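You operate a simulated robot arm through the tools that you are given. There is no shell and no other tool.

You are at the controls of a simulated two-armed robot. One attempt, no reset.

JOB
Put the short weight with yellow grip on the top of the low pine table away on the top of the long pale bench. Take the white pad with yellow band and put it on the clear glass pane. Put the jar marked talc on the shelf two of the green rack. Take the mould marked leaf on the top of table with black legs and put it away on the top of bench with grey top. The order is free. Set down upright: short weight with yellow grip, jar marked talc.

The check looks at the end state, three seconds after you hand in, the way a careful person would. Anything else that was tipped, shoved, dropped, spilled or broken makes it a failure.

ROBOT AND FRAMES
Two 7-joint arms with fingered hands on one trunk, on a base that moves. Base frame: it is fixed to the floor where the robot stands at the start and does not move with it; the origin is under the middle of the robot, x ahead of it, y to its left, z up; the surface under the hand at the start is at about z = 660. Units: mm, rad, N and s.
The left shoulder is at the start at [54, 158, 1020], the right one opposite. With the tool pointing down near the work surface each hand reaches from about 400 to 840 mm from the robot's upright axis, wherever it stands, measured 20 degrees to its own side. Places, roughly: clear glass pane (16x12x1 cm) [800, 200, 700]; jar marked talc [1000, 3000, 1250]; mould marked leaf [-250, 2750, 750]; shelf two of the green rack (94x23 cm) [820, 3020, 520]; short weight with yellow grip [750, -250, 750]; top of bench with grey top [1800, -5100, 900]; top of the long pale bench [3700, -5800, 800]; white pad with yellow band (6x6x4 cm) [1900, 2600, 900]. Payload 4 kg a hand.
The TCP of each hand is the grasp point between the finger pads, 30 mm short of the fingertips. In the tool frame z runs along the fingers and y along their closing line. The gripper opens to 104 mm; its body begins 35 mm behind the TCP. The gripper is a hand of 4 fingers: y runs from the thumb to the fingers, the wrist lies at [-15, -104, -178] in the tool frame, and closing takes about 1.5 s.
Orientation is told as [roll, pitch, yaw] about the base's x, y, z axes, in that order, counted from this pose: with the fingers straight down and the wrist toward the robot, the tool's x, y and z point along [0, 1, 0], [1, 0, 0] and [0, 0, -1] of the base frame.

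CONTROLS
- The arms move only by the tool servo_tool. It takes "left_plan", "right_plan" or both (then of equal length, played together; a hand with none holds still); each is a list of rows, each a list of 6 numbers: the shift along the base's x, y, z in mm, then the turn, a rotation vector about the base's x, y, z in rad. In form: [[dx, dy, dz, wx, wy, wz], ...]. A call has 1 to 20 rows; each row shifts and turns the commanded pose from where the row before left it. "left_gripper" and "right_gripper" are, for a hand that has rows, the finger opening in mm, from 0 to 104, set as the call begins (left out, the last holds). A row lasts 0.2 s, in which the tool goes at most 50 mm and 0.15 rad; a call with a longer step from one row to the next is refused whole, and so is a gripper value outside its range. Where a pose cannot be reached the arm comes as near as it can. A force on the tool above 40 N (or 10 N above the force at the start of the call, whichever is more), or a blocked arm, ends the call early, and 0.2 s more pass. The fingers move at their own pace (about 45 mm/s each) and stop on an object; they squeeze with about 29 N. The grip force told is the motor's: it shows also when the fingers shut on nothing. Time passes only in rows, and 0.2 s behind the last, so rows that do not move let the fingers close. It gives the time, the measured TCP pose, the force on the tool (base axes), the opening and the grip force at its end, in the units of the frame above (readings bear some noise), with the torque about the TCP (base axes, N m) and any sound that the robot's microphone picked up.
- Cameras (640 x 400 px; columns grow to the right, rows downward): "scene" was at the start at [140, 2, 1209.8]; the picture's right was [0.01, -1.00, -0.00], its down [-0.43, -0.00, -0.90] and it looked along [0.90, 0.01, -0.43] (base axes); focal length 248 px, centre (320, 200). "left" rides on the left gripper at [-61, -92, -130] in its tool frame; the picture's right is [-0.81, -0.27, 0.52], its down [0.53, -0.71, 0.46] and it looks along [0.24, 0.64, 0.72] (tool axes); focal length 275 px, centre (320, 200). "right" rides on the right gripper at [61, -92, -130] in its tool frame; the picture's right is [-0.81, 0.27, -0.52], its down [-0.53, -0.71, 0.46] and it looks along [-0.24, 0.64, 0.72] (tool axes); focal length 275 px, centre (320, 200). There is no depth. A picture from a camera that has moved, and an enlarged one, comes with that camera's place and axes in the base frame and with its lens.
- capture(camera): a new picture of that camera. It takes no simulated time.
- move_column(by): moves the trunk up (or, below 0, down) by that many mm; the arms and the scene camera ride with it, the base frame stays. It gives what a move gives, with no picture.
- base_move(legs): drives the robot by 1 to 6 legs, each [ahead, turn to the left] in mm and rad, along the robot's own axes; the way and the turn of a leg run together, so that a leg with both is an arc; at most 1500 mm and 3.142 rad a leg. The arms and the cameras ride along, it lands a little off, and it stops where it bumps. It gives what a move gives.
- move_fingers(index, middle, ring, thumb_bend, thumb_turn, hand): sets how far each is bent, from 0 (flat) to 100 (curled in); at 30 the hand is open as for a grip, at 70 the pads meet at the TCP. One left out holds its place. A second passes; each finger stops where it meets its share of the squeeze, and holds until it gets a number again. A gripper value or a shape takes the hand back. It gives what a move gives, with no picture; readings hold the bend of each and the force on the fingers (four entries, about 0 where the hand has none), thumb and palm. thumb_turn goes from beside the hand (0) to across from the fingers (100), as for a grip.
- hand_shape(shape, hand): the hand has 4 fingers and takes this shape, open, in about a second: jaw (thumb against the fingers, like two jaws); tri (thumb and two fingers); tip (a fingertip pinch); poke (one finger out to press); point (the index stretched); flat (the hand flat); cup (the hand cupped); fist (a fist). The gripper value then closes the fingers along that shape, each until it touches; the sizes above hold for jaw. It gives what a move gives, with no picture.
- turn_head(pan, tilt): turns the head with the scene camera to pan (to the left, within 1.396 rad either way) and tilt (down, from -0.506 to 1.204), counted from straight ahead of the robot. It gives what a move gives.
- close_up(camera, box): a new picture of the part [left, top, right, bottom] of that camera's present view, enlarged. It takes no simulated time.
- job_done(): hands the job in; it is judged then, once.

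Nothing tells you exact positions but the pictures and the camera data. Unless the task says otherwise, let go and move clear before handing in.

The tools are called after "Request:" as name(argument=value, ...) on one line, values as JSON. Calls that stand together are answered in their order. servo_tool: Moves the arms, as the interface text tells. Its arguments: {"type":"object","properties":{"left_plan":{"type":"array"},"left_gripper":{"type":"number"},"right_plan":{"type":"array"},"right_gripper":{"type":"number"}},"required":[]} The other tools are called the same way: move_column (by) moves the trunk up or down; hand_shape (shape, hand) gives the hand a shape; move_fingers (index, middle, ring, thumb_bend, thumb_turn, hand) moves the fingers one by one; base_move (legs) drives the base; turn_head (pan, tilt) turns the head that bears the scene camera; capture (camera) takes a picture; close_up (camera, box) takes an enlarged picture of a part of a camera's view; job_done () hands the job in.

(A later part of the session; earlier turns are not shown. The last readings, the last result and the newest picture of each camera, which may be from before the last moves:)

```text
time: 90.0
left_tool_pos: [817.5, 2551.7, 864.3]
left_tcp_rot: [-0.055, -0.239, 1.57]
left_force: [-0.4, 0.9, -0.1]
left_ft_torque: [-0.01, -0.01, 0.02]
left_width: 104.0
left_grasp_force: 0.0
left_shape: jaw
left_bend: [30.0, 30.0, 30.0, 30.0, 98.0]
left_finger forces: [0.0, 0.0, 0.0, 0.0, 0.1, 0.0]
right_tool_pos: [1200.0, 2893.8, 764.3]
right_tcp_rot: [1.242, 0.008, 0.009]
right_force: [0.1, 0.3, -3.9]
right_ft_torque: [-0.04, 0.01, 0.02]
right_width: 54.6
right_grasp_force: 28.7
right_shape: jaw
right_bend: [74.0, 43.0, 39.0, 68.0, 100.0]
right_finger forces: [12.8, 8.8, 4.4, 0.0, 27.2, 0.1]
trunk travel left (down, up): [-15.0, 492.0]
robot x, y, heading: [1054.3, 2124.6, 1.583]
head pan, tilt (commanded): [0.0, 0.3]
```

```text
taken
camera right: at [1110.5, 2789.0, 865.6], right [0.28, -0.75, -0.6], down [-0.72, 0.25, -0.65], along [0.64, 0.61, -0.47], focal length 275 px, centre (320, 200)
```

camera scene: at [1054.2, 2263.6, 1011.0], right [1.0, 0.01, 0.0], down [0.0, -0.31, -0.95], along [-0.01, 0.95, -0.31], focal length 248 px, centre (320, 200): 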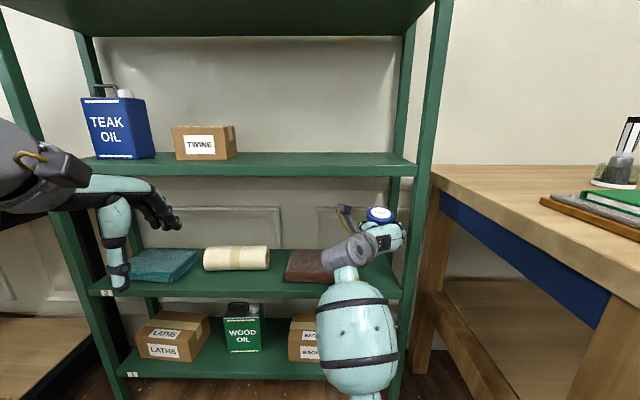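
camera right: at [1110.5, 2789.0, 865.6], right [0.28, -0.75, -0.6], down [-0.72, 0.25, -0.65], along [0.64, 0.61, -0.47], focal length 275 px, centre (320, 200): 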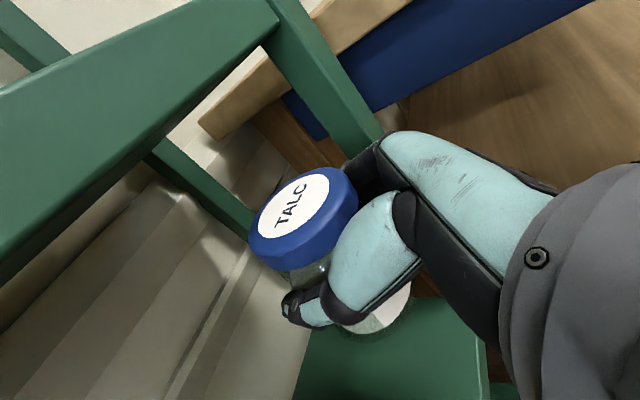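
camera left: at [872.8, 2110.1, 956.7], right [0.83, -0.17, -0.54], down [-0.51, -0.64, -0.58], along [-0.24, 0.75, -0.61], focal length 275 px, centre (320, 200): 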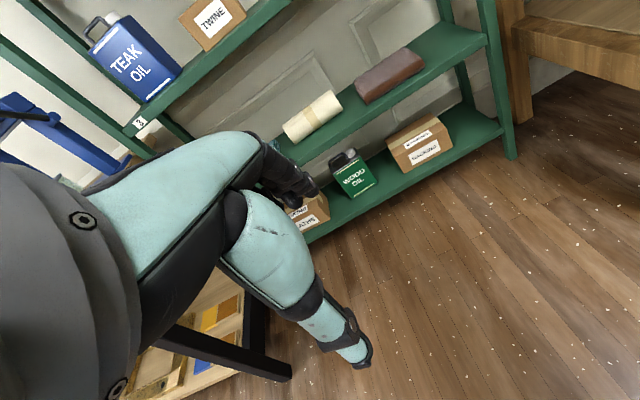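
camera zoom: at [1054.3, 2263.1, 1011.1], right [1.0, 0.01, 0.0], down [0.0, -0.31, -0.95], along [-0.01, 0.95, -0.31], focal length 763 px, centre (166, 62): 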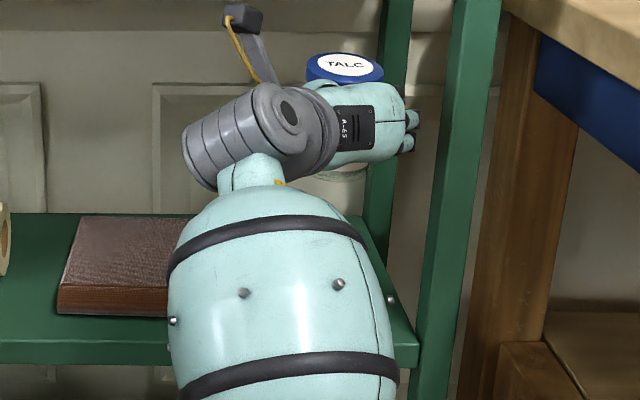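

Clear of the right post by about 20 mm. I'll lower in the bay while moving a bit deeper.

Request:
servo_tool(right_plan=[[0, 12, -15, -0.015, 0, 0], [0, 12, -20, -0.015, 0, 0], [0, 12, -22, -0.015, 0, 0], [0, 10, -22, -0.015, 0, 0], [0, 5, -22, 0, 0, 0], [0, 2, -22, 0, 0, 0], [0, 0, -22, 0, 0, 0], [0, 0, 0, 0, 0, 0]])

Request:
close_up(camera="scene", box=[280, 200, 460, 330])

Request:
capture(camera="right")

```text
time: 91.8
left_tool_pos: [816.9, 2550.2, 862.5]
left_tcp_rot: [-0.054, -0.239, 1.569]
left_force: [0.4, -0.2, 0.5]
left_ft_torque: [0.0, -0.02, 0.01]
left_width: 103.8
left_grasp_force: 0.0
left_shape: jaw
left_bend: [30.0, 30.0, 30.0, 30.0, 98.0]
left_finger forces: [0.0, 0.0, 0.0, 0.0, 0.1, 0.0]
right_tool_pos: [1198.2, 2947.3, 618.7]
right_tcp_rot: [1.182, 0.007, 0.008]
right_force: [-0.4, -0.7, -3.9]
right_ft_torque: [-0.02, -0.01, 0.03]
right_width: 54.4
right_grasp_force: 29.2
right_shape: jaw
right_bend: [74.0, 43.0, 39.0, 68.0, 100.0]
right_finger forces: [12.6, 8.9, 4.3, 0.1, 27.2, 0.1]
trunk travel left (down, up): [-15.0, 492.0]
robot x, y, heading: [1053.5, 2125.4, 1.585]
head pan, tilt (commanded): [0.0, 0.3]
```

```text
3.08 times, centred on (370, 265) of scene
camera zoom: at [1054.2, 2263.0, 1011.2], right [1.0, 0.01, 0.0], down [0.0, -0.31, -0.95], along [-0.01, 0.95, -0.31], focal length 763 px, centre (166, 0)
```

zoom: 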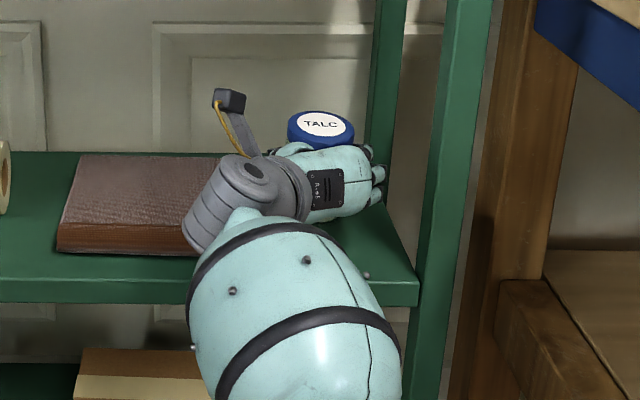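

```text
taken
camera right: at [1108.7, 2848.8, 725.9], right [0.28, -0.78, -0.56], down [-0.72, 0.22, -0.66], along [0.64, 0.58, -0.5], focal length 275 px, centre (320, 200)
```

right: 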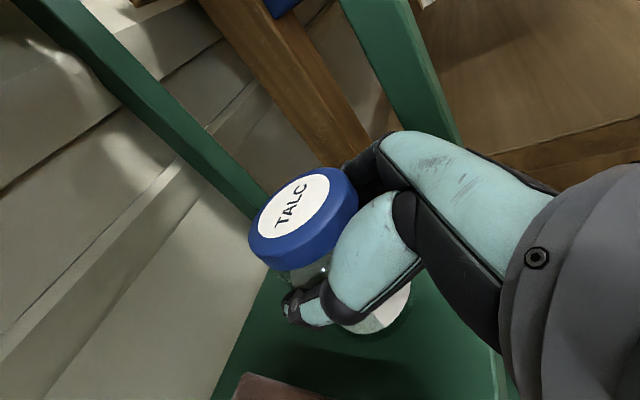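

The jar hovers about 30 mm above shelf 2 between the brown block and the post. I'll lower gently until contact.

Request:
servo_tool(right_plan=[[0, 0, -7, 0, 0, 0], [0, 0, -7, 0, 0, 0], [0, 0, -5, 0, 0, 0], [0, 0, 0, 0, 0, 0]])

Request:
capture(camera="right")

```text
time: 92.8
left_tool_pos: [815.5, 2550.6, 862.9]
left_tcp_rot: [-0.054, -0.239, 1.569]
left_force: [0.1, -0.6, -0.2]
left_ft_torque: [-0.01, -0.03, 0.01]
left_width: 103.7
left_grasp_force: 0.1
left_shape: jaw
left_bend: [30.0, 30.0, 30.0, 30.0, 98.0]
left_finger forces: [0.0, 0.1, 0.0, 0.0, 0.0, 0.0]
right_tool_pos: [1200.0, 2947.5, 600.3]
right_tcp_rot: [1.182, 0.005, 0.006]
right_force: [-1.2, 0.5, -4.0]
right_ft_torque: [0.0, -0.03, 0.0]
right_width: 54.4
right_grasp_force: 29.4
right_shape: jaw
right_bend: [74.0, 43.0, 39.0, 68.0, 100.0]
right_finger forces: [12.6, 9.0, 4.3, 0.0, 27.1, 0.0]
trunk travel left (down, up): [-15.0, 492.0]
robot x, y, heading: [1055.5, 2125.5, 1.589]
head pan, tilt (commanded): [0.0, 0.3]
```

```text
taken
camera right: at [1108.9, 2850.1, 706.5], right [0.28, -0.78, -0.56], down [-0.72, 0.22, -0.66], along [0.64, 0.58, -0.5], focal length 275 px, centre (320, 200)
```

right: 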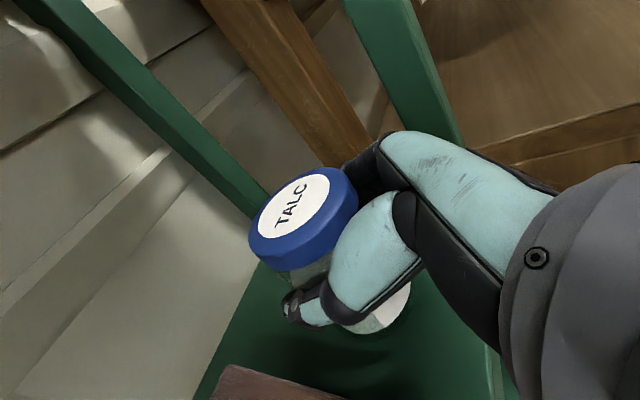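

Request:
servo_tool(right_plan=[[0, 0, -4, 0, 0, 0], [0, 0, -3, 0, 0, 0], [0, 0, -3, 0, 0, 0], [0, 0, 0, 0, 0, 0]])

Request:
close_up(camera="right", box=[180, 140, 480, 400])

```text
time: 93.8
left_tool_pos: [816.9, 2551.3, 863.1]
left_tcp_rot: [-0.054, -0.238, 1.568]
left_force: [-0.2, 0.3, 0.6]
left_ft_torque: [0.01, -0.02, 0.01]
left_width: 103.9
left_grasp_force: 0.1
left_shape: jaw
left_bend: [30.0, 30.0, 30.0, 30.0, 98.0]
left_finger forces: [0.0, 0.1, 0.0, 0.0, 0.1, 0.0]
right_tool_pos: [1198.6, 2948.9, 589.6]
right_tcp_rot: [1.184, 0.007, 0.007]
right_force: [0.5, 0.2, -5.0]
right_ft_torque: [-0.02, -0.02, 0.0]
right_width: 54.4
right_grasp_force: 29.4
right_shape: jaw
right_bend: [74.0, 43.0, 39.0, 68.0, 100.0]
right_finger forces: [12.8, 8.9, 4.1, 0.0, 27.1, 0.0]
trunk travel left (down, up): [-15.0, 492.0]
robot x, y, heading: [1058.3, 2124.5, 1.587]
head pan, tilt (commanded): [0.0, 0.3]
```

```text
1.54 times, centred on (330, 270) of right
camera zoom: at [1109.3, 2851.1, 696.4], right [0.28, -0.78, -0.56], down [-0.72, 0.22, -0.66], along [0.64, 0.58, -0.5], focal length 424 px, centre (305, 92)
```

zoom: 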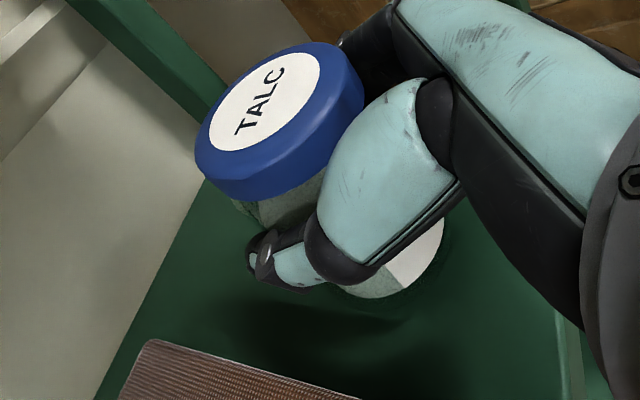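

Request:
servo_tool(right_plan=[[0, 0, -3, 0, 0, 0], [0, 0, -2, 0, 0, 0], [0, 0, -2, 0, 0, 0], [0, 0, 0, 0, 0, 0]])

```text
time: 94.8
left_tool_pos: [816.4, 2550.7, 862.3]
left_tcp_rot: [-0.055, -0.24, 1.571]
left_force: [-0.2, 0.4, -1.2]
left_ft_torque: [0.01, -0.01, 0.0]
left_width: 103.7
left_grasp_force: 0.0
left_shape: jaw
left_bend: [30.0, 30.0, 30.0, 30.0, 98.0]
left_finger forces: [0.1, 0.1, 0.0, 0.0, 0.1, 0.1]
right_tool_pos: [1198.6, 2950.3, 583.4]
right_tcp_rot: [1.186, 0.006, 0.008]
right_force: [-0.1, 0.5, 0.1]
right_ft_torque: [-0.01, -0.17, 0.0]
right_width: 54.4
right_grasp_force: 29.4
right_shape: jaw
right_bend: [74.0, 43.0, 38.0, 68.0, 100.0]
right_finger forces: [12.9, 9.0, 4.3, 0.1, 27.3, 0.0]
trunk travel left (down, up): [-15.0, 492.0]
robot x, y, heading: [1051.8, 2122.2, 1.585]
head pan, tilt (commanded): [0.0, 0.3]
```

Request:
servo_tool(right_plan=[[0, 0, -2, 0, 0, 0], [0, 0, -1, 0, 0, 0], [0, 0, 0, 0, 0, 0]])

Request:
close_up(camera="right", box=[180, 140, 480, 400])

Request:
close_up(camera="scene", box=[320, 220, 430, 310])

```text
time: 95.6
left_tool_pos: [818.3, 2549.6, 864.7]
left_tcp_rot: [-0.054, -0.238, 1.568]
left_force: [-0.7, -0.1, -0.4]
left_ft_torque: [-0.01, 0.01, -0.01]
left_width: 103.8
left_grasp_force: 0.0
left_shape: jaw
left_bend: [30.0, 30.0, 30.0, 30.0, 98.0]
left_finger forces: [0.1, 0.0, 0.1, 0.0, 0.1, 0.0]
right_tool_pos: [1198.9, 2950.1, 582.8]
right_tcp_rot: [1.188, 0.007, 0.007]
right_force: [-0.9, 2.9, 7.6]
right_ft_torque: [0.11, -0.29, 0.07]
right_width: 54.6
right_grasp_force: 29.4
right_shape: jaw
right_bend: [74.0, 43.0, 38.0, 68.0, 99.0]
right_finger forces: [13.3, 8.8, 4.1, 0.1, 27.9, 0.1]
trunk travel left (down, up): [-15.0, 492.0]
robot x, y, heading: [1054.5, 2124.7, 1.579]
head pan, tilt (commanded): [0.0, 0.3]
```

```text
1.54 times, centred on (330, 270) of right
camera zoom: at [1108.3, 2851.3, 688.8], right [0.28, -0.78, -0.56], down [-0.72, 0.22, -0.66], along [0.64, 0.59, -0.5], focal length 424 px, centre (305, 92)
```

zoom: 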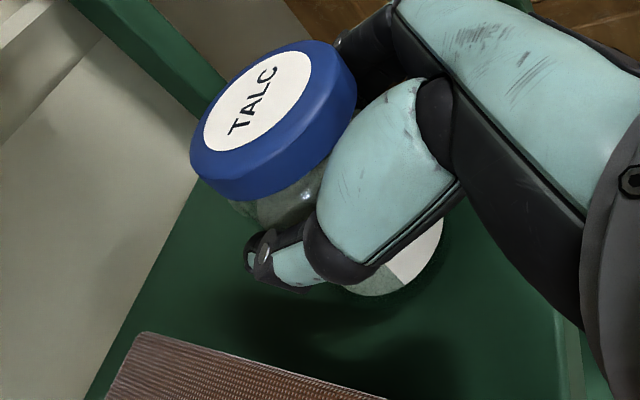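

```text
4.44 times, centred on (375, 265) of scene
camera zoom: at [1053.9, 2261.7, 1011.4], right [1.0, 0.01, 0.0], down [0.0, -0.31, -0.95], along [-0.01, 0.95, -0.31], focal length 1102 px, centre (76, -89)
```

zoom: 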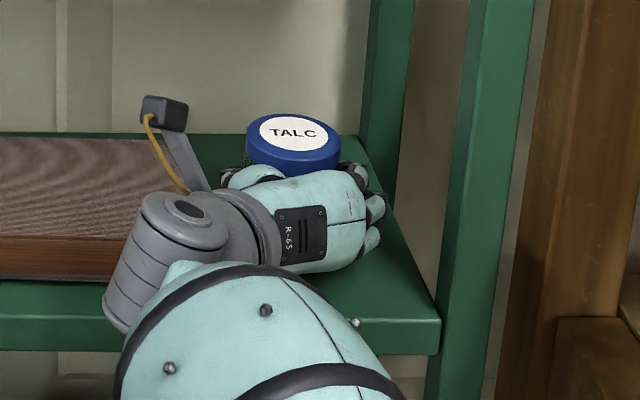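

The shelf now bears the jar and it stands nearly upright. I'll ease the fingers open to release it.

Request:
servo_tool(right_plan=[[0, 0, 0, 0, 0, 0], [0, 0, 0, 0, 0, 0], [0, 0, 0, 0, 0, 0], [0, 0, 0, 0, 0, 0]], right_gripper=64)

Request:
servo_tool(right_plan=[[0, 0, 0, 0, 0, 0], [0, 0, 0, 0, 0, 0], [0, 0, 0, 0, 0, 0], [0, 0, 0, 0, 0, 0]], right_gripper=80)

Request:
close_up(camera="right", box=[180, 140, 480, 400])

Request:
close_up(camera="scene", box=[320, 220, 430, 310])

```text
time: 96.6
left_tool_pos: [817.3, 2550.4, 862.9]
left_tcp_rot: [-0.053, -0.237, 1.569]
left_force: [0.5, -0.7, 0.7]
left_ft_torque: [0.01, 0.0, 0.0]
left_width: 104.2
left_grasp_force: 0.1
left_shape: jaw
left_bend: [30.0, 30.0, 30.0, 30.0, 98.0]
left_finger forces: [0.1, 0.1, 0.0, 0.1, 0.0, 0.0]
right_tool_pos: [1199.5, 2950.8, 579.5]
right_tcp_rot: [1.182, 0.004, 0.007]
right_force: [0.9, 0.0, -0.1]
right_ft_torque: [0.03, 0.0, -0.01]
right_width: 63.6
right_grasp_force: 0.1
right_shape: jaw
right_bend: [29.0, 40.0, 37.0, 64.0, 100.0]
right_finger forces: [0.0, 0.0, 0.1, 0.0, 0.0, 0.0]
trunk travel left (down, up): [-15.0, 492.0]
robot x, y, heading: [1054.7, 2123.5, 1.588]
head pan, tilt (commanded): [0.0, 0.3]
```

```text
time: 97.6
left_tool_pos: [817.4, 2550.2, 862.3]
left_tcp_rot: [-0.054, -0.239, 1.568]
left_force: [0.5, -0.6, -0.1]
left_ft_torque: [0.0, 0.03, 0.02]
left_width: 104.0
left_grasp_force: 0.1
left_shape: jaw
left_bend: [30.0, 30.0, 30.0, 30.0, 98.0]
left_finger forces: [0.1, 0.1, 0.1, 0.0, 0.0, 0.1]
right_tool_pos: [1198.5, 2949.9, 579.1]
right_tcp_rot: [1.184, 0.006, 0.006]
right_force: [0.9, 0.1, -0.4]
right_ft_torque: [-0.02, 0.0, -0.02]
right_width: 79.7
right_grasp_force: 0.2
right_shape: jaw
right_bend: [27.0, 35.0, 32.0, 53.0, 99.0]
right_finger forces: [0.0, 0.1, 0.1, 0.0, 0.0, 0.0]
trunk travel left (down, up): [-15.0, 492.0]
robot x, y, heading: [1056.0, 2124.3, 1.579]
head pan, tilt (commanded): [0.0, 0.3]
```

```text
1.54 times, centred on (330, 270) of right
camera zoom: at [1108.8, 2851.7, 686.7], right [0.28, -0.78, -0.56], down [-0.72, 0.22, -0.66], along [0.64, 0.58, -0.5], focal length 424 px, centre (305, 92)
```

zoom: 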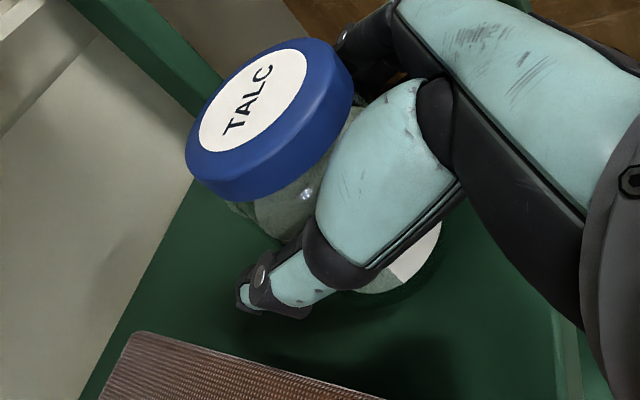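

```text
4.44 times, centred on (375, 265) of scene
camera zoom: at [1054.2, 2262.6, 1011.2], right [1.0, 0.01, 0.0], down [0.0, -0.31, -0.95], along [-0.01, 0.95, -0.31], focal length 1102 px, centre (76, -89)
```

zoom: 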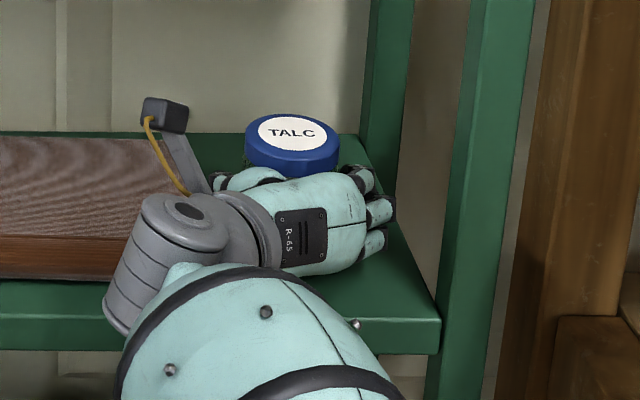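

The jar stands free on shelf 2. I'll draw the hand back along its fingers and then back the base away.

Request:
servo_tool(right_plan=[[0, -10, 3, 0, 0, 0], [0, -15, 5, 0, 0, 0], [0, -15, 6, 0, 0, 0], [0, -15, 6, 0, 0, 0], [0, -15, 7, 0, 0, 0], [0, -10, 8, 0, 0, 0], [0, 0, 0, 0, 0, 0]])

Request:
capture(camera="right")

```text
time: 99.4
left_tool_pos: [820.7, 2539.1, 870.1]
left_tcp_rot: [-0.064, -0.266, 1.559]
left_force: [0.4, -0.3, 0.1]
left_ft_torque: [0.0, 0.0, -0.01]
left_width: 104.1
left_grasp_force: 0.0
left_shape: jaw
left_bend: [30.0, 30.0, 30.0, 30.0, 98.0]
left_finger forces: [0.0, 0.0, 0.0, 0.0, 0.0, 0.1]
right_tool_pos: [1214.4, 2868.9, 673.5]
right_tcp_rot: [1.268, -0.003, -0.007]
right_force: [0.5, -0.9, 0.6]
right_ft_torque: [0.0, -0.01, 0.0]
right_width: 79.8
right_grasp_force: 0.0
right_shape: jaw
right_bend: [27.0, 35.0, 32.0, 53.0, 99.0]
right_finger forces: [0.0, 0.0, 0.1, 0.1, 0.1, 0.0]
trunk travel left (down, up): [-15.0, 492.0]
robot x, y, heading: [1052.7, 2121.5, 1.58]
head pan, tilt (commanded): [0.0, 0.3]
stopped in row 7 (right hand): the arm was blocked; the commanded pose is now the measured one
```

```text
taken
camera right: at [1121.2, 2763.8, 771.0], right [0.27, -0.74, -0.62], down [-0.71, 0.28, -0.65], along [0.65, 0.61, -0.45], focal length 275 px, centre (320, 200)
```

right: 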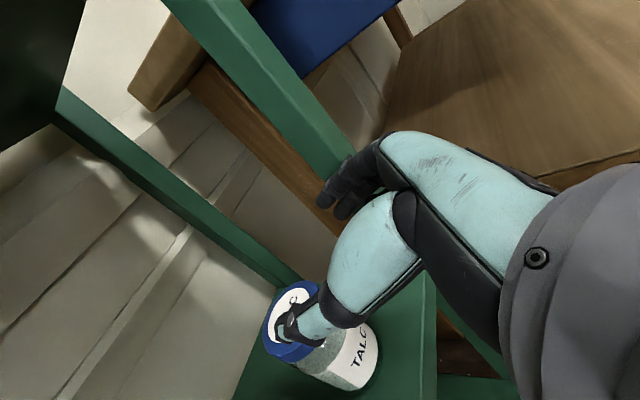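

The jar stands upright on the shelf; the elbow bound again and the hand rode up above the lid. I'll raise a bit more and recentre from the post before backing out.

Request:
servo_tool(right_plan=[[-4, 0, 12, 0, 0, 0], [-4, 0, 12, 0, 0, 0], [-4, 0, 12, 0, 0, 0], [-3, 0, 10, 0, 0, 0], [0, 0, 0, 0, 0, 0]])

Request:
capture(camera="right")

Request:
capture(camera="scene")

```text
time: 100.6
left_tool_pos: [820.2, 2541.8, 870.8]
left_tcp_rot: [-0.065, -0.262, 1.558]
left_force: [-0.1, 0.8, 0.1]
left_ft_torque: [0.01, 0.03, -0.01]
left_width: 103.7
left_grasp_force: 0.1
left_shape: jaw
left_bend: [30.0, 30.0, 30.0, 30.0, 98.0]
left_finger forces: [0.0, 0.1, 0.0, 0.0, 0.2, 0.0]
right_tool_pos: [1196.3, 2867.6, 705.0]
right_tcp_rot: [1.245, -0.006, -0.004]
right_force: [1.3, -0.4, -0.3]
right_ft_torque: [-0.01, 0.01, -0.02]
right_width: 79.7
right_grasp_force: 0.0
right_shape: jaw
right_bend: [27.0, 35.0, 32.0, 53.0, 99.0]
right_finger forces: [0.0, 0.1, 0.1, 0.0, 0.1, 0.0]
trunk travel left (down, up): [-15.0, 492.0]
robot x, y, heading: [1055.0, 2127.1, 1.582]
head pan, tilt (commanded): [0.0, 0.3]
```

```text
taken
camera right: at [1104.5, 2764.3, 805.0], right [0.27, -0.75, -0.6], down [-0.71, 0.27, -0.65], along [0.65, 0.61, -0.46], focal length 275 px, centre (320, 200)
```

right: 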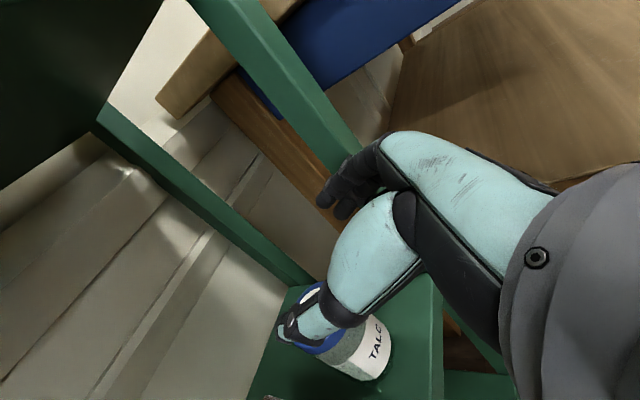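

```text
taken
camera scene: at [1054.2, 2262.5, 1011.2], right [1.0, 0.01, 0.0], down [0.0, -0.31, -0.95], along [-0.01, 0.95, -0.31], focal length 248 px, centre (320, 200)
```

scene: 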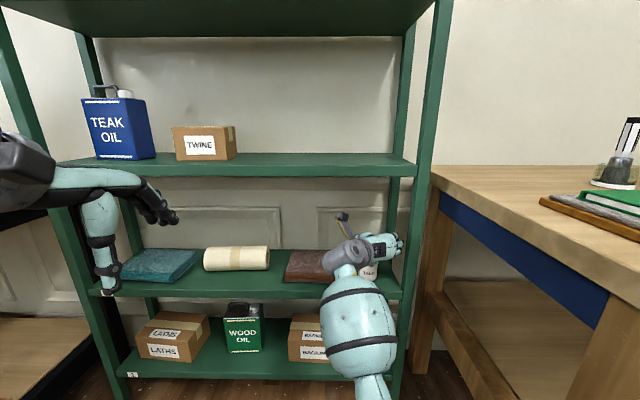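

The hand is clear above the lid. I'll back the base straight off and verify the jar.

Request:
base_move(legs=[[-400, 0]])

Request:
close_up(camera="scene", box=[230, 170, 430, 310])

Request:
capture(camera="right")

```text
time: 103.2
left_tool_pos: [825.5, 2136.2, 870.8]
left_tcp_rot: [-0.065, -0.264, 1.556]
left_force: [0.2, -0.3, -0.4]
left_ft_torque: [0.02, -0.01, 0.0]
left_width: 103.6
left_grasp_force: 0.1
left_shape: jaw
left_bend: [30.0, 30.0, 30.0, 30.0, 98.0]
left_finger forces: [0.0, 0.1, 0.0, 0.1, 0.0, 0.0]
right_tool_pos: [1203.3, 2462.5, 706.0]
right_tcp_rot: [1.247, -0.005, -0.006]
right_force: [-0.7, 0.1, 0.4]
right_ft_torque: [0.0, -0.02, 0.0]
right_width: 79.6
right_grasp_force: 0.1
right_shape: jaw
right_bend: [27.0, 35.0, 32.0, 53.0, 99.0]
right_finger forces: [0.0, 0.0, 0.0, 0.0, 0.0, 0.1]
trunk travel left (down, up): [-15.0, 492.0]
robot x, y, heading: [1059.3, 1719.5, 1.578]
head pan, tilt (commanded): [0.0, 0.3]
```

```text
2.86 times, centred on (330, 240) of scene
camera zoom: at [1058.9, 1858.0, 1011.3], right [1.0, 0.01, 0.0], down [0.0, -0.31, -0.95], along [-0.01, 0.95, -0.31], focal length 708 px, centre (291, 86)
```

zoom: 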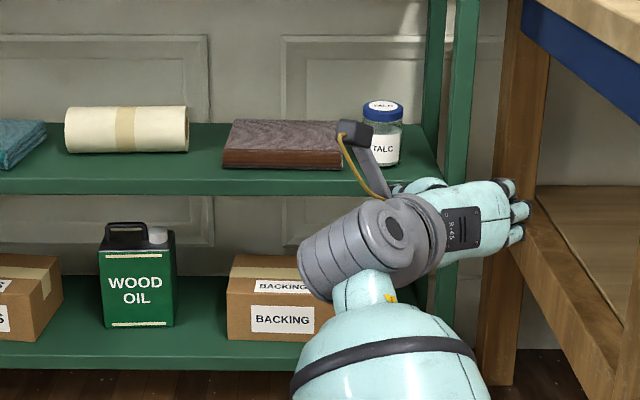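

```text
taken
camera right: at [1110.4, 2359.9, 805.6], right [0.27, -0.75, -0.6], down [-0.71, 0.27, -0.65], along [0.65, 0.6, -0.46], focal length 275 px, centre (320, 200)
```

right: 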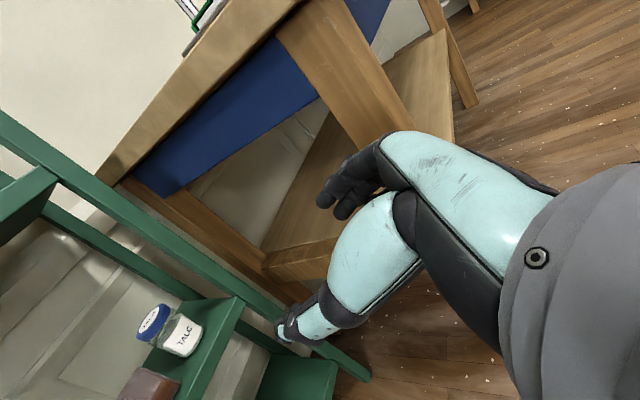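

The talc jar stands upright on shelf 2. Next I'll raise the trunk and bring both hands back to fingers-down, then look for the white pad on the blue-apron bench.

Request:
move_column(by=400)

Request:
servo_tool(right_plan=[[0, 0, 0, -0.0691, -0.0691, 0.0961], [0, 0, 0, -0.0691, -0.0691, 0.0961], [0, 0, 0, -0.0691, -0.0691, 0.0961], [0, 0, 0, -0.0691, -0.0691, 0.0961], [0, 0, 0, -0.0691, -0.0691, 0.0961], [0, 0, 0, -0.0691, -0.0691, 0.0961], [0, 0, 0, -0.0691, -0.0691, 0.0961], [0, 0, 0, -0.0691, -0.0691, 0.0961], [0, 0, 0, -0.0691, -0.0691, 0.0961], [0, 0, 0, -0.0691, -0.0691, 0.0961], [0, 0, 0, -0.0691, -0.0691, 0.0961], [0, 0, 0, -0.0691, -0.0691, 0.0961], [0, 0, 0, -0.0691, -0.0691, 0.0961], [0, 0, 0, -0.0691, -0.0691, 0.0961], [0, 0, 0, 0, 0, 0]], left_plan=[[0, 12, 0, -0.0189, 0.0046, 0], [0, 12, 0, -0.0189, 0.0046, 0], [0, 12, 0, -0.0189, 0.0046, 0], [0, 12, 0, -0.0189, 0.0046, 0], [0, 12, 0, -0.0189, 0.0046, 0], [0, 12, 0, -0.0189, 0.0046, 0], [0, 12, 0, -0.0189, 0.0046, 0], [0, 12, 0, -0.0189, 0.0046, 0], [0, 12, 0, -0.0189, 0.0046, 0], [0, 12, 0, -0.0189, 0.0046, 0], [0, 12, 0, -0.0189, 0.0046, 0], [0, 12, 0, -0.0189, 0.0046, 0], [0, 12, 0, -0.0189, 0.0046, 0], [0, 12, 0, -0.0189, 0.0046, 0], [0, 0, 0, 0, 0, 0]], right_gripper=104)

Request:
turn_head(pan=-0.5, tilt=0.4)

Request:
capture(camera="scene")

```text
time: 107.0
left_tool_pos: [829.8, 2128.9, 1277.7]
left_tcp_rot: [-0.081, -0.29, 1.545]
left_force: [0.0, -0.3, -0.8]
left_ft_torque: [0.01, 0.0, 0.0]
left_width: 103.6
left_grasp_force: 0.1
left_shape: jaw
left_bend: [30.0, 30.0, 30.0, 30.0, 98.0]
left_finger forces: [0.1, 0.0, 0.0, 0.0, 0.0, 0.0]
right_tool_pos: [1204.6, 2457.0, 1114.9]
right_tcp_rot: [1.258, -0.004, -0.01]
right_force: [-0.6, -0.1, -0.2]
right_ft_torque: [-0.01, -0.02, 0.02]
right_width: 79.7
right_grasp_force: 0.1
right_shape: jaw
right_bend: [27.0, 35.0, 32.0, 53.0, 99.0]
right_finger forces: [0.0, 0.0, 0.0, 0.0, 0.0, 0.0]
trunk travel left (down, up): [-415.0, 92.0]
robot x, y, heading: [1056.5, 1717.9, 1.578]
head pan, tilt (commanded): [0.0, 0.3]
```

```text
time: 110.2
left_tool_pos: [825.1, 2295.1, 1275.5]
left_tcp_rot: [-0.005, -0.009, 1.547]
left_force: [1.0, -1.2, 0.1]
left_ft_torque: [0.0, 0.0, -0.05]
left_width: 103.8
left_grasp_force: 0.1
left_shape: jaw
left_bend: [30.0, 30.0, 30.0, 30.0, 98.0]
left_finger forces: [0.1, 0.0, 0.0, 0.0, 0.0, 0.0]
right_tool_pos: [1203.4, 2455.8, 1115.0]
right_tcp_rot: [0.011, -0.008, 1.575]
right_force: [-0.9, -0.4, 0.0]
right_ft_torque: [0.03, 0.0, -0.01]
right_width: 103.7
right_grasp_force: 0.1
right_shape: jaw
right_bend: [30.0, 30.0, 30.0, 30.0, 98.0]
right_finger forces: [0.0, 0.0, 0.0, 0.0, 0.1, 0.0]
trunk travel left (down, up): [-415.0, 92.0]
robot x, y, heading: [1060.0, 1720.8, 1.58]
head pan, tilt (commanded): [0.0, 0.3]
```

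```text
time: 111.1
left_tool_pos: [825.9, 2295.6, 1276.0]
left_tcp_rot: [-0.004, -0.01, 1.549]
left_force: [-0.6, 0.3, 0.1]
left_ft_torque: [0.03, 0.02, 0.02]
left_width: 103.9
left_grasp_force: 0.0
left_shape: jaw
left_bend: [30.0, 30.0, 30.0, 30.0, 98.0]
left_finger forces: [0.1, 0.0, 0.0, 0.0, 0.0, 0.1]
right_tool_pos: [1203.6, 2457.2, 1113.7]
right_tcp_rot: [0.015, -0.006, 1.573]
right_force: [0.2, -0.4, 0.1]
right_ft_torque: [0.01, 0.01, -0.01]
right_width: 103.6
right_grasp_force: 0.0
right_shape: jaw
right_bend: [30.0, 30.0, 30.0, 30.0, 98.0]
right_finger forces: [0.1, 0.0, 0.0, 0.0, 0.1, 0.0]
trunk travel left (down, up): [-415.0, 92.0]
robot x, y, heading: [1056.6, 1720.8, 1.579]
head pan, tilt (commanded): [-0.499, 0.4]
```

```text
taken
camera scene: at [1103.3, 1852.9, 1401.9], right [0.88, -0.47, 0.01], down [-0.18, -0.36, -0.92], along [0.43, 0.81, -0.4], focal length 248 px, centre (320, 200)
```

scene: 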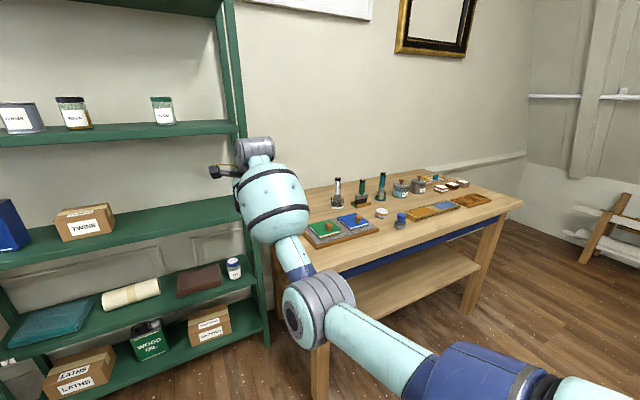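

Request:
close_up(camera="scene", box=[300, 160, 520, 260])

Request:
close_up(camera="scene", box=[380, 165, 500, 225])

```text
2.91 times, centred on (410, 210) of scene
camera zoom: at [1103.3, 1852.9, 1401.9], right [0.88, -0.47, 0.01], down [-0.18, -0.36, -0.92], along [0.43, 0.81, -0.4], focal length 721 px, centre (58, 171)
```

zoom: 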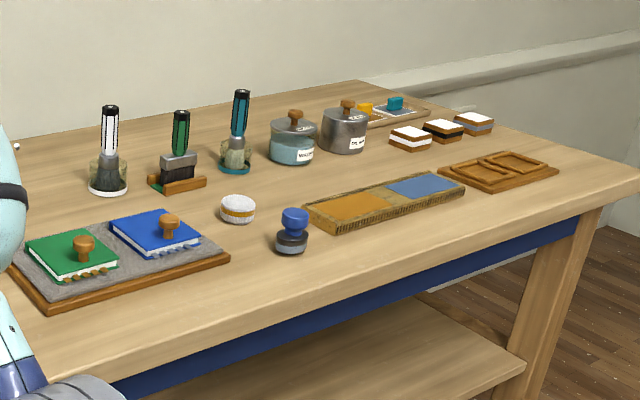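

```text
5.33 times, centred on (440, 195) of scene
camera zoom: at [1103.3, 1852.9, 1401.9], right [0.88, -0.47, 0.01], down [-0.18, -0.36, -0.92], along [0.43, 0.81, -0.4], focal length 1322 px, centre (-320, 227)
```

zoom: 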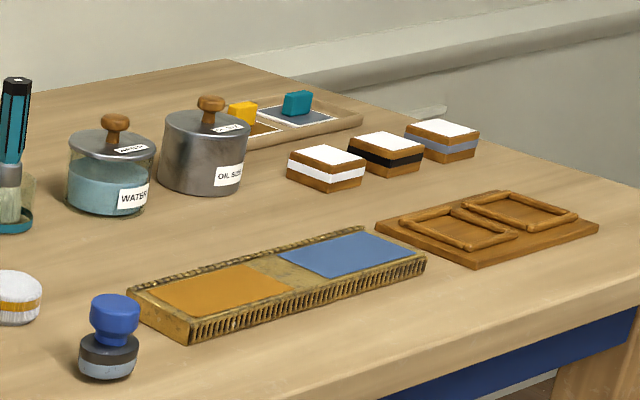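

The round white pad with the yellow band stands on the bench near (1868, 2654), with a blue stamp in front of it and a tray to its right. I'll draw the right hand in, raise the trunk a little and drive to stand in front of it.

Request:
servo_tool(right_plan=[[0, -20, 5, 0, 0, 0], [0, -20, 5, 0, 0, 0], [0, -20, 5, 0, 0, 0], [0, -20, 5, 0, 0, 0], [0, -20, 5, 0, 0, 0], [0, -20, 5, 0, 0, 0], [0, 0, 0, 0, 0, 0]])

Request:
move_column(by=60)

Request:
base_move(legs=[[0, -1.2], [690, 0]])

```text
time: 112.7
left_tool_pos: [825.9, 2296.9, 1274.2]
left_tcp_rot: [-0.003, -0.012, 1.547]
left_force: [0.3, -0.3, 0.2]
left_ft_torque: [-0.01, 0.0, -0.01]
left_width: 104.0
left_grasp_force: 0.1
left_shape: jaw
left_bend: [30.0, 30.0, 30.0, 30.0, 98.0]
left_finger forces: [0.0, 0.0, 0.0, 0.0, 0.1, 0.0]
right_tool_pos: [1203.0, 2335.3, 1145.0]
right_tcp_rot: [0.014, -0.008, 1.575]
right_force: [-0.4, 0.0, -0.2]
right_ft_torque: [0.0, -0.01, 0.03]
right_width: 103.9
right_grasp_force: 0.0
right_shape: jaw
right_bend: [30.0, 30.0, 30.0, 30.0, 98.0]
right_finger forces: [0.0, 0.1, 0.1, 0.0, 0.0, 0.0]
trunk travel left (down, up): [-415.0, 92.0]
robot x, y, heading: [1062.5, 1720.4, 1.578]
head pan, tilt (commanded): [-0.499, 0.4]
```

```text
time: 113.7
left_tool_pos: [824.5, 2296.0, 1336.4]
left_tcp_rot: [-0.006, -0.011, 1.549]
left_force: [0.6, -1.0, 0.6]
left_ft_torque: [-0.01, 0.03, 0.0]
left_width: 104.2
left_grasp_force: 0.0
left_shape: jaw
left_bend: [30.0, 30.0, 30.0, 30.0, 98.0]
left_finger forces: [0.0, 0.1, 0.0, 0.1, 0.1, 0.0]
right_tool_pos: [1202.6, 2336.0, 1204.8]
right_tcp_rot: [0.012, -0.007, 1.575]
right_force: [0.4, 0.7, -0.9]
right_ft_torque: [0.02, 0.01, 0.0]
right_width: 103.8
right_grasp_force: 0.0
right_shape: jaw
right_bend: [30.0, 30.0, 30.0, 30.0, 98.0]
right_finger forces: [0.1, 0.1, 0.0, 0.0, 0.0, 0.1]
trunk travel left (down, up): [-475.0, 32.0]
robot x, y, heading: [1062.0, 1718.2, 1.578]
head pan, tilt (commanded): [-0.499, 0.4]
```

```text
time: 121.2
left_tool_pos: [2149.8, 2413.8, 1334.9]
left_tcp_rot: [-0.004, -0.01, 0.357]
left_force: [0.2, -0.5, 0.1]
left_ft_torque: [0.02, 0.01, 0.02]
left_width: 103.9
left_grasp_force: 0.1
left_shape: jaw
left_bend: [30.0, 30.0, 30.0, 30.0, 98.0]
left_finger forces: [0.0, 0.0, 0.0, 0.0, 0.1, 0.0]
right_tool_pos: [2326.0, 2077.0, 1204.6]
right_tcp_rot: [0.015, -0.009, 0.385]
right_force: [0.7, -0.4, 0.2]
right_ft_torque: [0.02, 0.02, 0.01]
right_width: 103.6
right_grasp_force: 0.0
right_shape: jaw
right_bend: [30.0, 30.0, 30.0, 30.0, 98.0]
right_finger forces: [0.2, 0.0, 0.0, 0.1, 0.1, 0.0]
trunk travel left (down, up): [-475.0, 32.0]
robot x, y, heading: [1706.3, 1982.1, 0.385]
head pan, tilt (commanded): [-0.499, 0.4]
```

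Request:
base_move(legs=[[0, 1.186]])

Request:
turn_head(pan=0.0, tilt=0.7)

Request:
capture(camera="scene")

Request:
capture(camera="right")

```text
time: 125.1
left_tool_pos: [1464.4, 2541.4, 1342.5]
left_tcp_rot: [-0.002, -0.022, 1.552]
left_force: [0.0, 0.3, -0.1]
left_ft_torque: [0.02, 0.02, 0.02]
left_width: 103.8
left_grasp_force: 0.1
left_shape: jaw
left_bend: [30.0, 30.0, 30.0, 30.0, 98.0]
left_finger forces: [0.1, 0.0, 0.0, 0.0, 0.0, 0.1]
right_tool_pos: [1842.6, 2582.6, 1213.0]
right_tcp_rot: [0.015, -0.02, 1.577]
right_force: [0.1, 0.1, 0.7]
right_ft_torque: [0.0, 0.0, -0.01]
right_width: 103.6
right_grasp_force: 0.1
right_shape: jaw
right_bend: [30.0, 30.0, 30.0, 30.0, 98.0]
right_finger forces: [0.0, 0.0, 0.1, 0.0, 0.0, 0.0]
trunk travel left (down, up): [-475.0, 32.0]
robot x, y, heading: [1716.3, 1977.4, 1.58]
head pan, tilt (commanded): [-0.499, 0.4]
```

```text
time: 126.1
left_tool_pos: [1464.2, 2522.8, 1350.6]
left_tcp_rot: [-0.002, -0.036, 1.554]
left_force: [0.8, 0.2, -0.1]
left_ft_torque: [-0.01, 0.04, 0.03]
left_width: 103.9
left_grasp_force: 0.0
left_shape: jaw
left_bend: [30.0, 30.0, 30.0, 30.0, 98.0]
left_finger forces: [0.0, 0.1, 0.1, 0.1, 0.1, 0.0]
right_tool_pos: [1842.3, 2571.9, 1224.7]
right_tcp_rot: [0.01, -0.064, 1.575]
right_force: [-0.4, -0.9, -0.7]
right_ft_torque: [0.0, -0.02, 0.01]
right_width: 103.9
right_grasp_force: 0.1
right_shape: jaw
right_bend: [30.0, 30.0, 30.0, 30.0, 97.0]
right_finger forces: [0.0, 0.0, 0.1, 0.0, 0.1, 0.0]
trunk travel left (down, up): [-475.0, 32.0]
robot x, y, heading: [1715.7, 1979.0, 1.577]
head pan, tilt (commanded): [0.0, 0.7]
```

```text
taken
camera scene: at [1714.0, 2115.7, 1435.8], right [1.0, 0.01, 0.0], down [0.01, -0.65, -0.76], along [-0.01, 0.76, -0.65], focal length 248 px, centre (320, 200)
```

scene: 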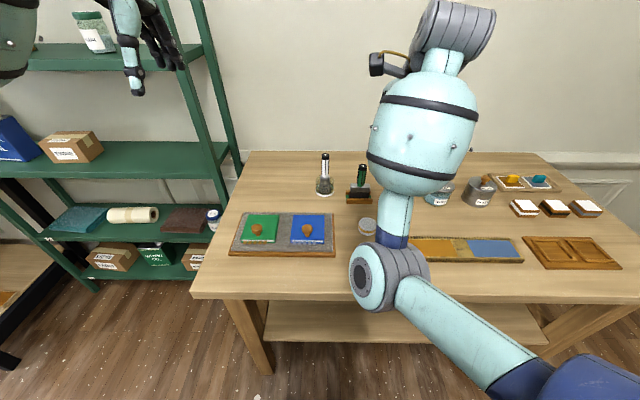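

```text
taken
camera right: at [1784.1, 2471.4, 1349.7], right [0.81, 0.24, 0.53], down [0.53, -0.68, -0.51], along [0.23, 0.69, -0.68], focal length 275 px, centre (320, 200)
```

right: 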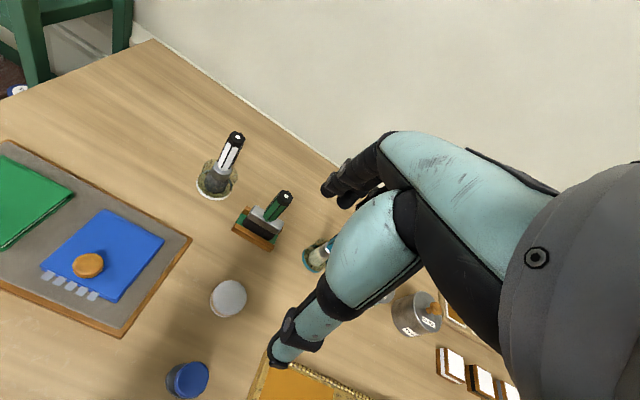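

Request:
close_up(camera="scene", box=[330, 190, 430, 260])

Request:
close_up(camera="right", box=[150, 250, 310, 400])

Request:
capture(camera="left")

```text
5.71 times, centred on (380, 225) of scene
camera zoom: at [1714.0, 2115.7, 1435.8], right [1.0, 0.01, 0.0], down [0.01, -0.65, -0.76], along [-0.01, 0.76, -0.65], focal length 1416 px, centre (-23, 57)
```

zoom: 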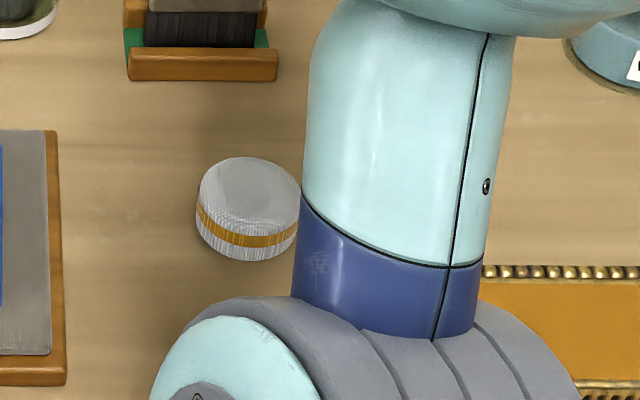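

```text
2.67 times, centred on (230, 325) of right
camera zoom: at [1784.1, 2471.4, 1349.7], right [0.81, 0.24, 0.53], down [0.53, -0.68, -0.51], along [0.23, 0.69, -0.68], focal length 734 px, centre (560, -133)
```

zoom: 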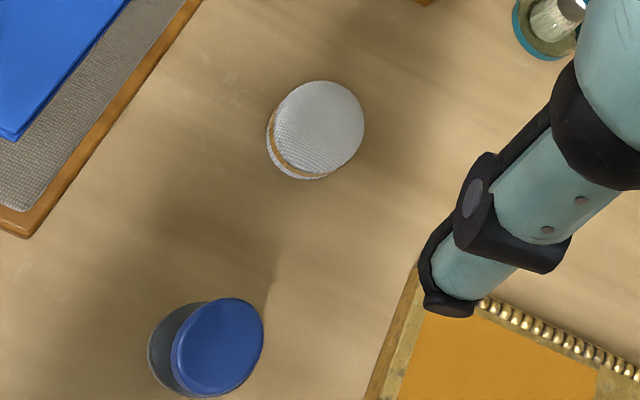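

```text
taken
camera left: at [1522.8, 2425.2, 1476.9], right [0.81, -0.27, -0.53], down [-0.54, -0.69, -0.48], along [-0.23, 0.67, -0.7], focal length 275 px, centre (320, 200)
```

left: 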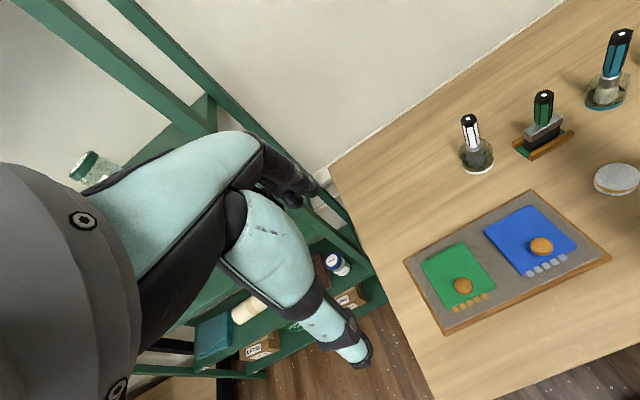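

The pad measures out near (1855, 2641) with its top at z≈885 on a bench surface near 848. I'll lower the right hand to a hover above it and check.

Request:
servo_tool(right_plan=[[2, 9, -25, -0.008, 0, 0], [2, 9, -28, -0.008, 0, 0], [2, 9, -28, -0.008, 0, 0], [2, 9, -28, -0.008, 0, 0], [2, 9, -28, -0.008, 0, 0], [1, 9, -28, -0.008, 0, 0], [1, 8, -28, -0.008, 0, 0], [1, 7, -27, -0.008, 0, 0], [0, 0, -20, 0, 0, 0], [0, 0, 0, 0, 0, 0]], right_gripper=96)

Request:
capture(camera="right")

Request:
capture(camera="scene")

```text
time: 128.3
left_tool_pos: [1464.9, 2524.5, 1348.5]
left_tcp_rot: [-0.003, -0.035, 1.553]
left_force: [-0.2, -0.1, 1.1]
left_ft_torque: [-0.03, 0.01, 0.0]
left_width: 103.8
left_grasp_force: 0.1
left_shape: jaw
left_bend: [30.0, 30.0, 30.0, 30.0, 98.0]
left_finger forces: [0.0, 0.1, 0.0, 0.0, 0.0, 0.0]
right_tool_pos: [1856.3, 2636.7, 979.9]
right_tcp_rot: [0.017, 0.032, 1.577]
right_force: [-0.4, 0.4, 0.1]
right_ft_torque: [0.01, 0.0, 0.0]
right_width: 96.2
right_grasp_force: 0.0
right_shape: jaw
right_bend: [32.0, 31.0, 30.0, 31.0, 98.0]
right_finger forces: [0.0, 0.1, 0.1, 0.0, 0.0, 0.0]
trunk travel left (down, up): [-475.0, 32.0]
robot x, y, heading: [1711.3, 1982.1, 1.583]
head pan, tilt (commanded): [0.0, 0.7]
```

```text
taken
camera right: at [1797.8, 2549.0, 1114.2], right [0.82, 0.3, 0.5], down [0.53, -0.72, -0.44], along [0.23, 0.62, -0.75], focal length 275 px, centre (320, 200)
```

right: 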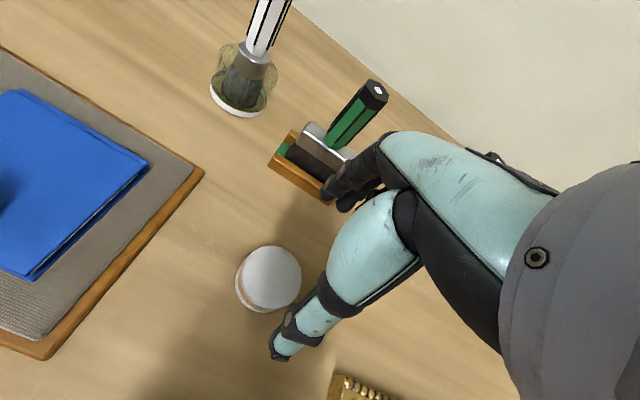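

```text
taken
camera scene: at [1714.5, 2117.0, 1435.6], right [1.0, 0.01, 0.0], down [0.01, -0.65, -0.76], along [-0.01, 0.76, -0.65], focal length 248 px, centre (320, 200)
```

scene: 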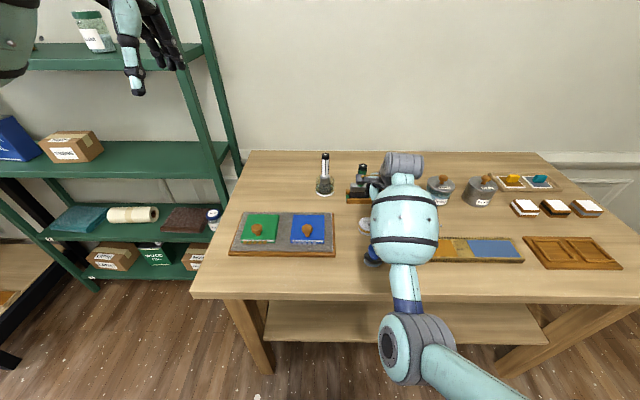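

Request:
servo_tool(right_plan=[[0, 1, -15, 0.008, 0, 0], [0, 1, -15, 0.008, 0, 0], [0, 0, -15, 0.008, 0, 0], [0, 0, -10, 0.008, 0, 0], [0, 0, 0, 0, 0, 0]])

Request:
capture(camera="right")

Request:
close_up(camera="scene", box=[330, 170, 450, 270])

```text
time: 129.5
left_tool_pos: [1463.7, 2524.3, 1349.4]
left_tcp_rot: [-0.003, -0.036, 1.553]
left_force: [-0.2, -0.5, 0.3]
left_ft_torque: [-0.02, 0.0, -0.01]
left_width: 104.0
left_grasp_force: 0.1
left_shape: jaw
left_bend: [30.0, 30.0, 30.0, 30.0, 98.0]
left_finger forces: [0.1, 0.0, 0.0, 0.0, 0.0, 0.0]
right_tool_pos: [1855.7, 2639.1, 924.8]
right_tcp_rot: [0.017, 0.0, 1.578]
right_force: [-0.2, 0.6, 0.0]
right_ft_torque: [0.03, -0.02, 0.01]
right_width: 96.4
right_grasp_force: 0.0
right_shape: jaw
right_bend: [32.0, 31.0, 30.0, 31.0, 98.0]
right_finger forces: [0.0, 0.0, 0.0, 0.0, 0.0, 0.0]
trunk travel left (down, up): [-475.0, 32.0]
robot x, y, heading: [1713.4, 1979.3, 1.582]
head pan, tilt (commanded): [0.0, 0.7]
```

```text
taken
camera right: at [1797.8, 2547.0, 1056.9], right [0.82, 0.28, 0.5], down [0.53, -0.71, -0.46], along [0.23, 0.65, -0.73], focal length 275 px, centre (320, 200)
```

right: 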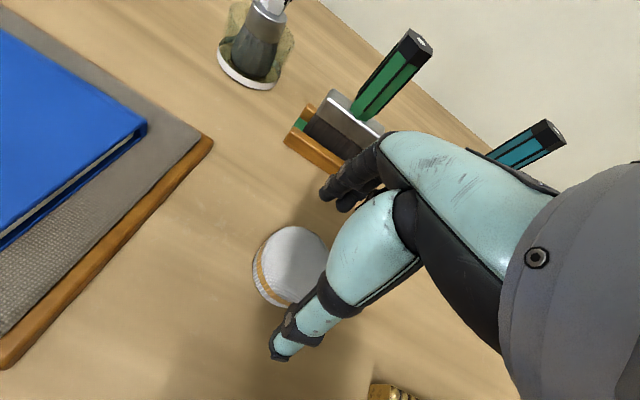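

```text
4.00 times, centred on (390, 220) of scene
camera zoom: at [1714.5, 2117.1, 1435.6], right [1.0, 0.01, 0.0], down [0.01, -0.65, -0.76], along [-0.01, 0.76, -0.65], focal length 992 px, centre (40, 120)
```

zoom: 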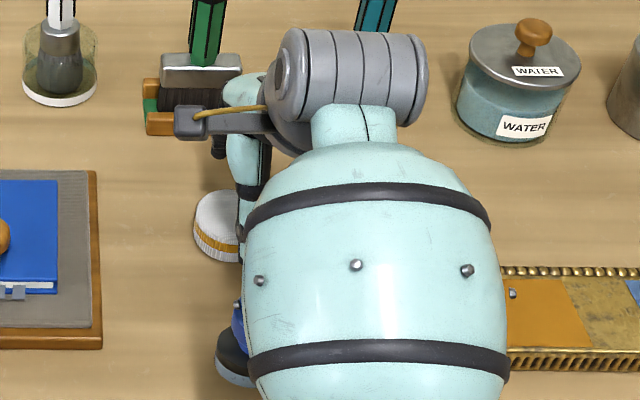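

Request:
servo_tool(right_plan=[[-1, 1, -12, 0, 0, 0], [-1, 0, -12, 0, 0, 0], [0, 0, -10, 0, 0, 0], [0, 0, -6, 0, 0, 0], [0, 0, 0, 0, 0, 0]])

Request:
capture(camera="right")

```text
time: 130.7
left_tool_pos: [1464.4, 2521.4, 1350.6]
left_tcp_rot: [-0.002, -0.037, 1.553]
left_force: [-0.8, 0.0, 0.0]
left_ft_torque: [0.01, 0.0, 0.0]
left_width: 103.9
left_grasp_force: 0.0
left_shape: jaw
left_bend: [30.0, 30.0, 30.0, 30.0, 98.0]
left_finger forces: [0.1, 0.1, 0.1, 0.1, 0.0, 0.0]
right_tool_pos: [1853.0, 2638.9, 889.5]
right_tcp_rot: [0.015, -0.009, 1.578]
right_force: [0.2, -2.1, 19.3]
right_ft_torque: [0.81, -0.22, -0.03]
right_width: 94.6
right_grasp_force: 0.1
right_shape: jaw
right_bend: [32.0, 30.0, 30.0, 31.0, 98.0]
right_finger forces: [0.3, 16.5, 0.0, 0.0, 1.9, 0.0]
trunk travel left (down, up): [-475.0, 32.0]
robot x, y, heading: [1719.0, 1981.3, 1.587]
head pan, tilt (commanded): [0.0, 0.7]
```

```text
taken
camera right: at [1795.0, 2545.9, 1019.9], right [0.82, 0.28, 0.51], down [0.53, -0.71, -0.47], along [0.23, 0.65, -0.72], focal length 275 px, centre (320, 200)
```

right: 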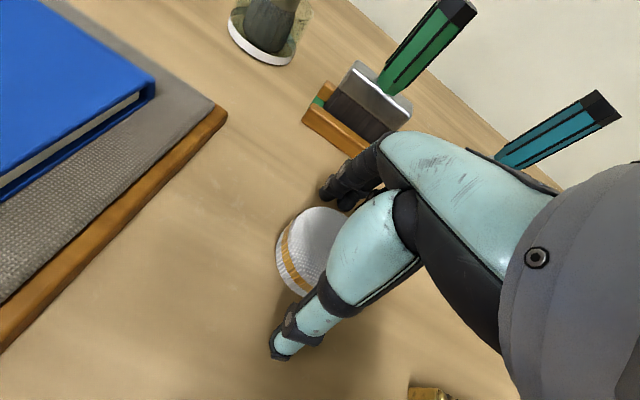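

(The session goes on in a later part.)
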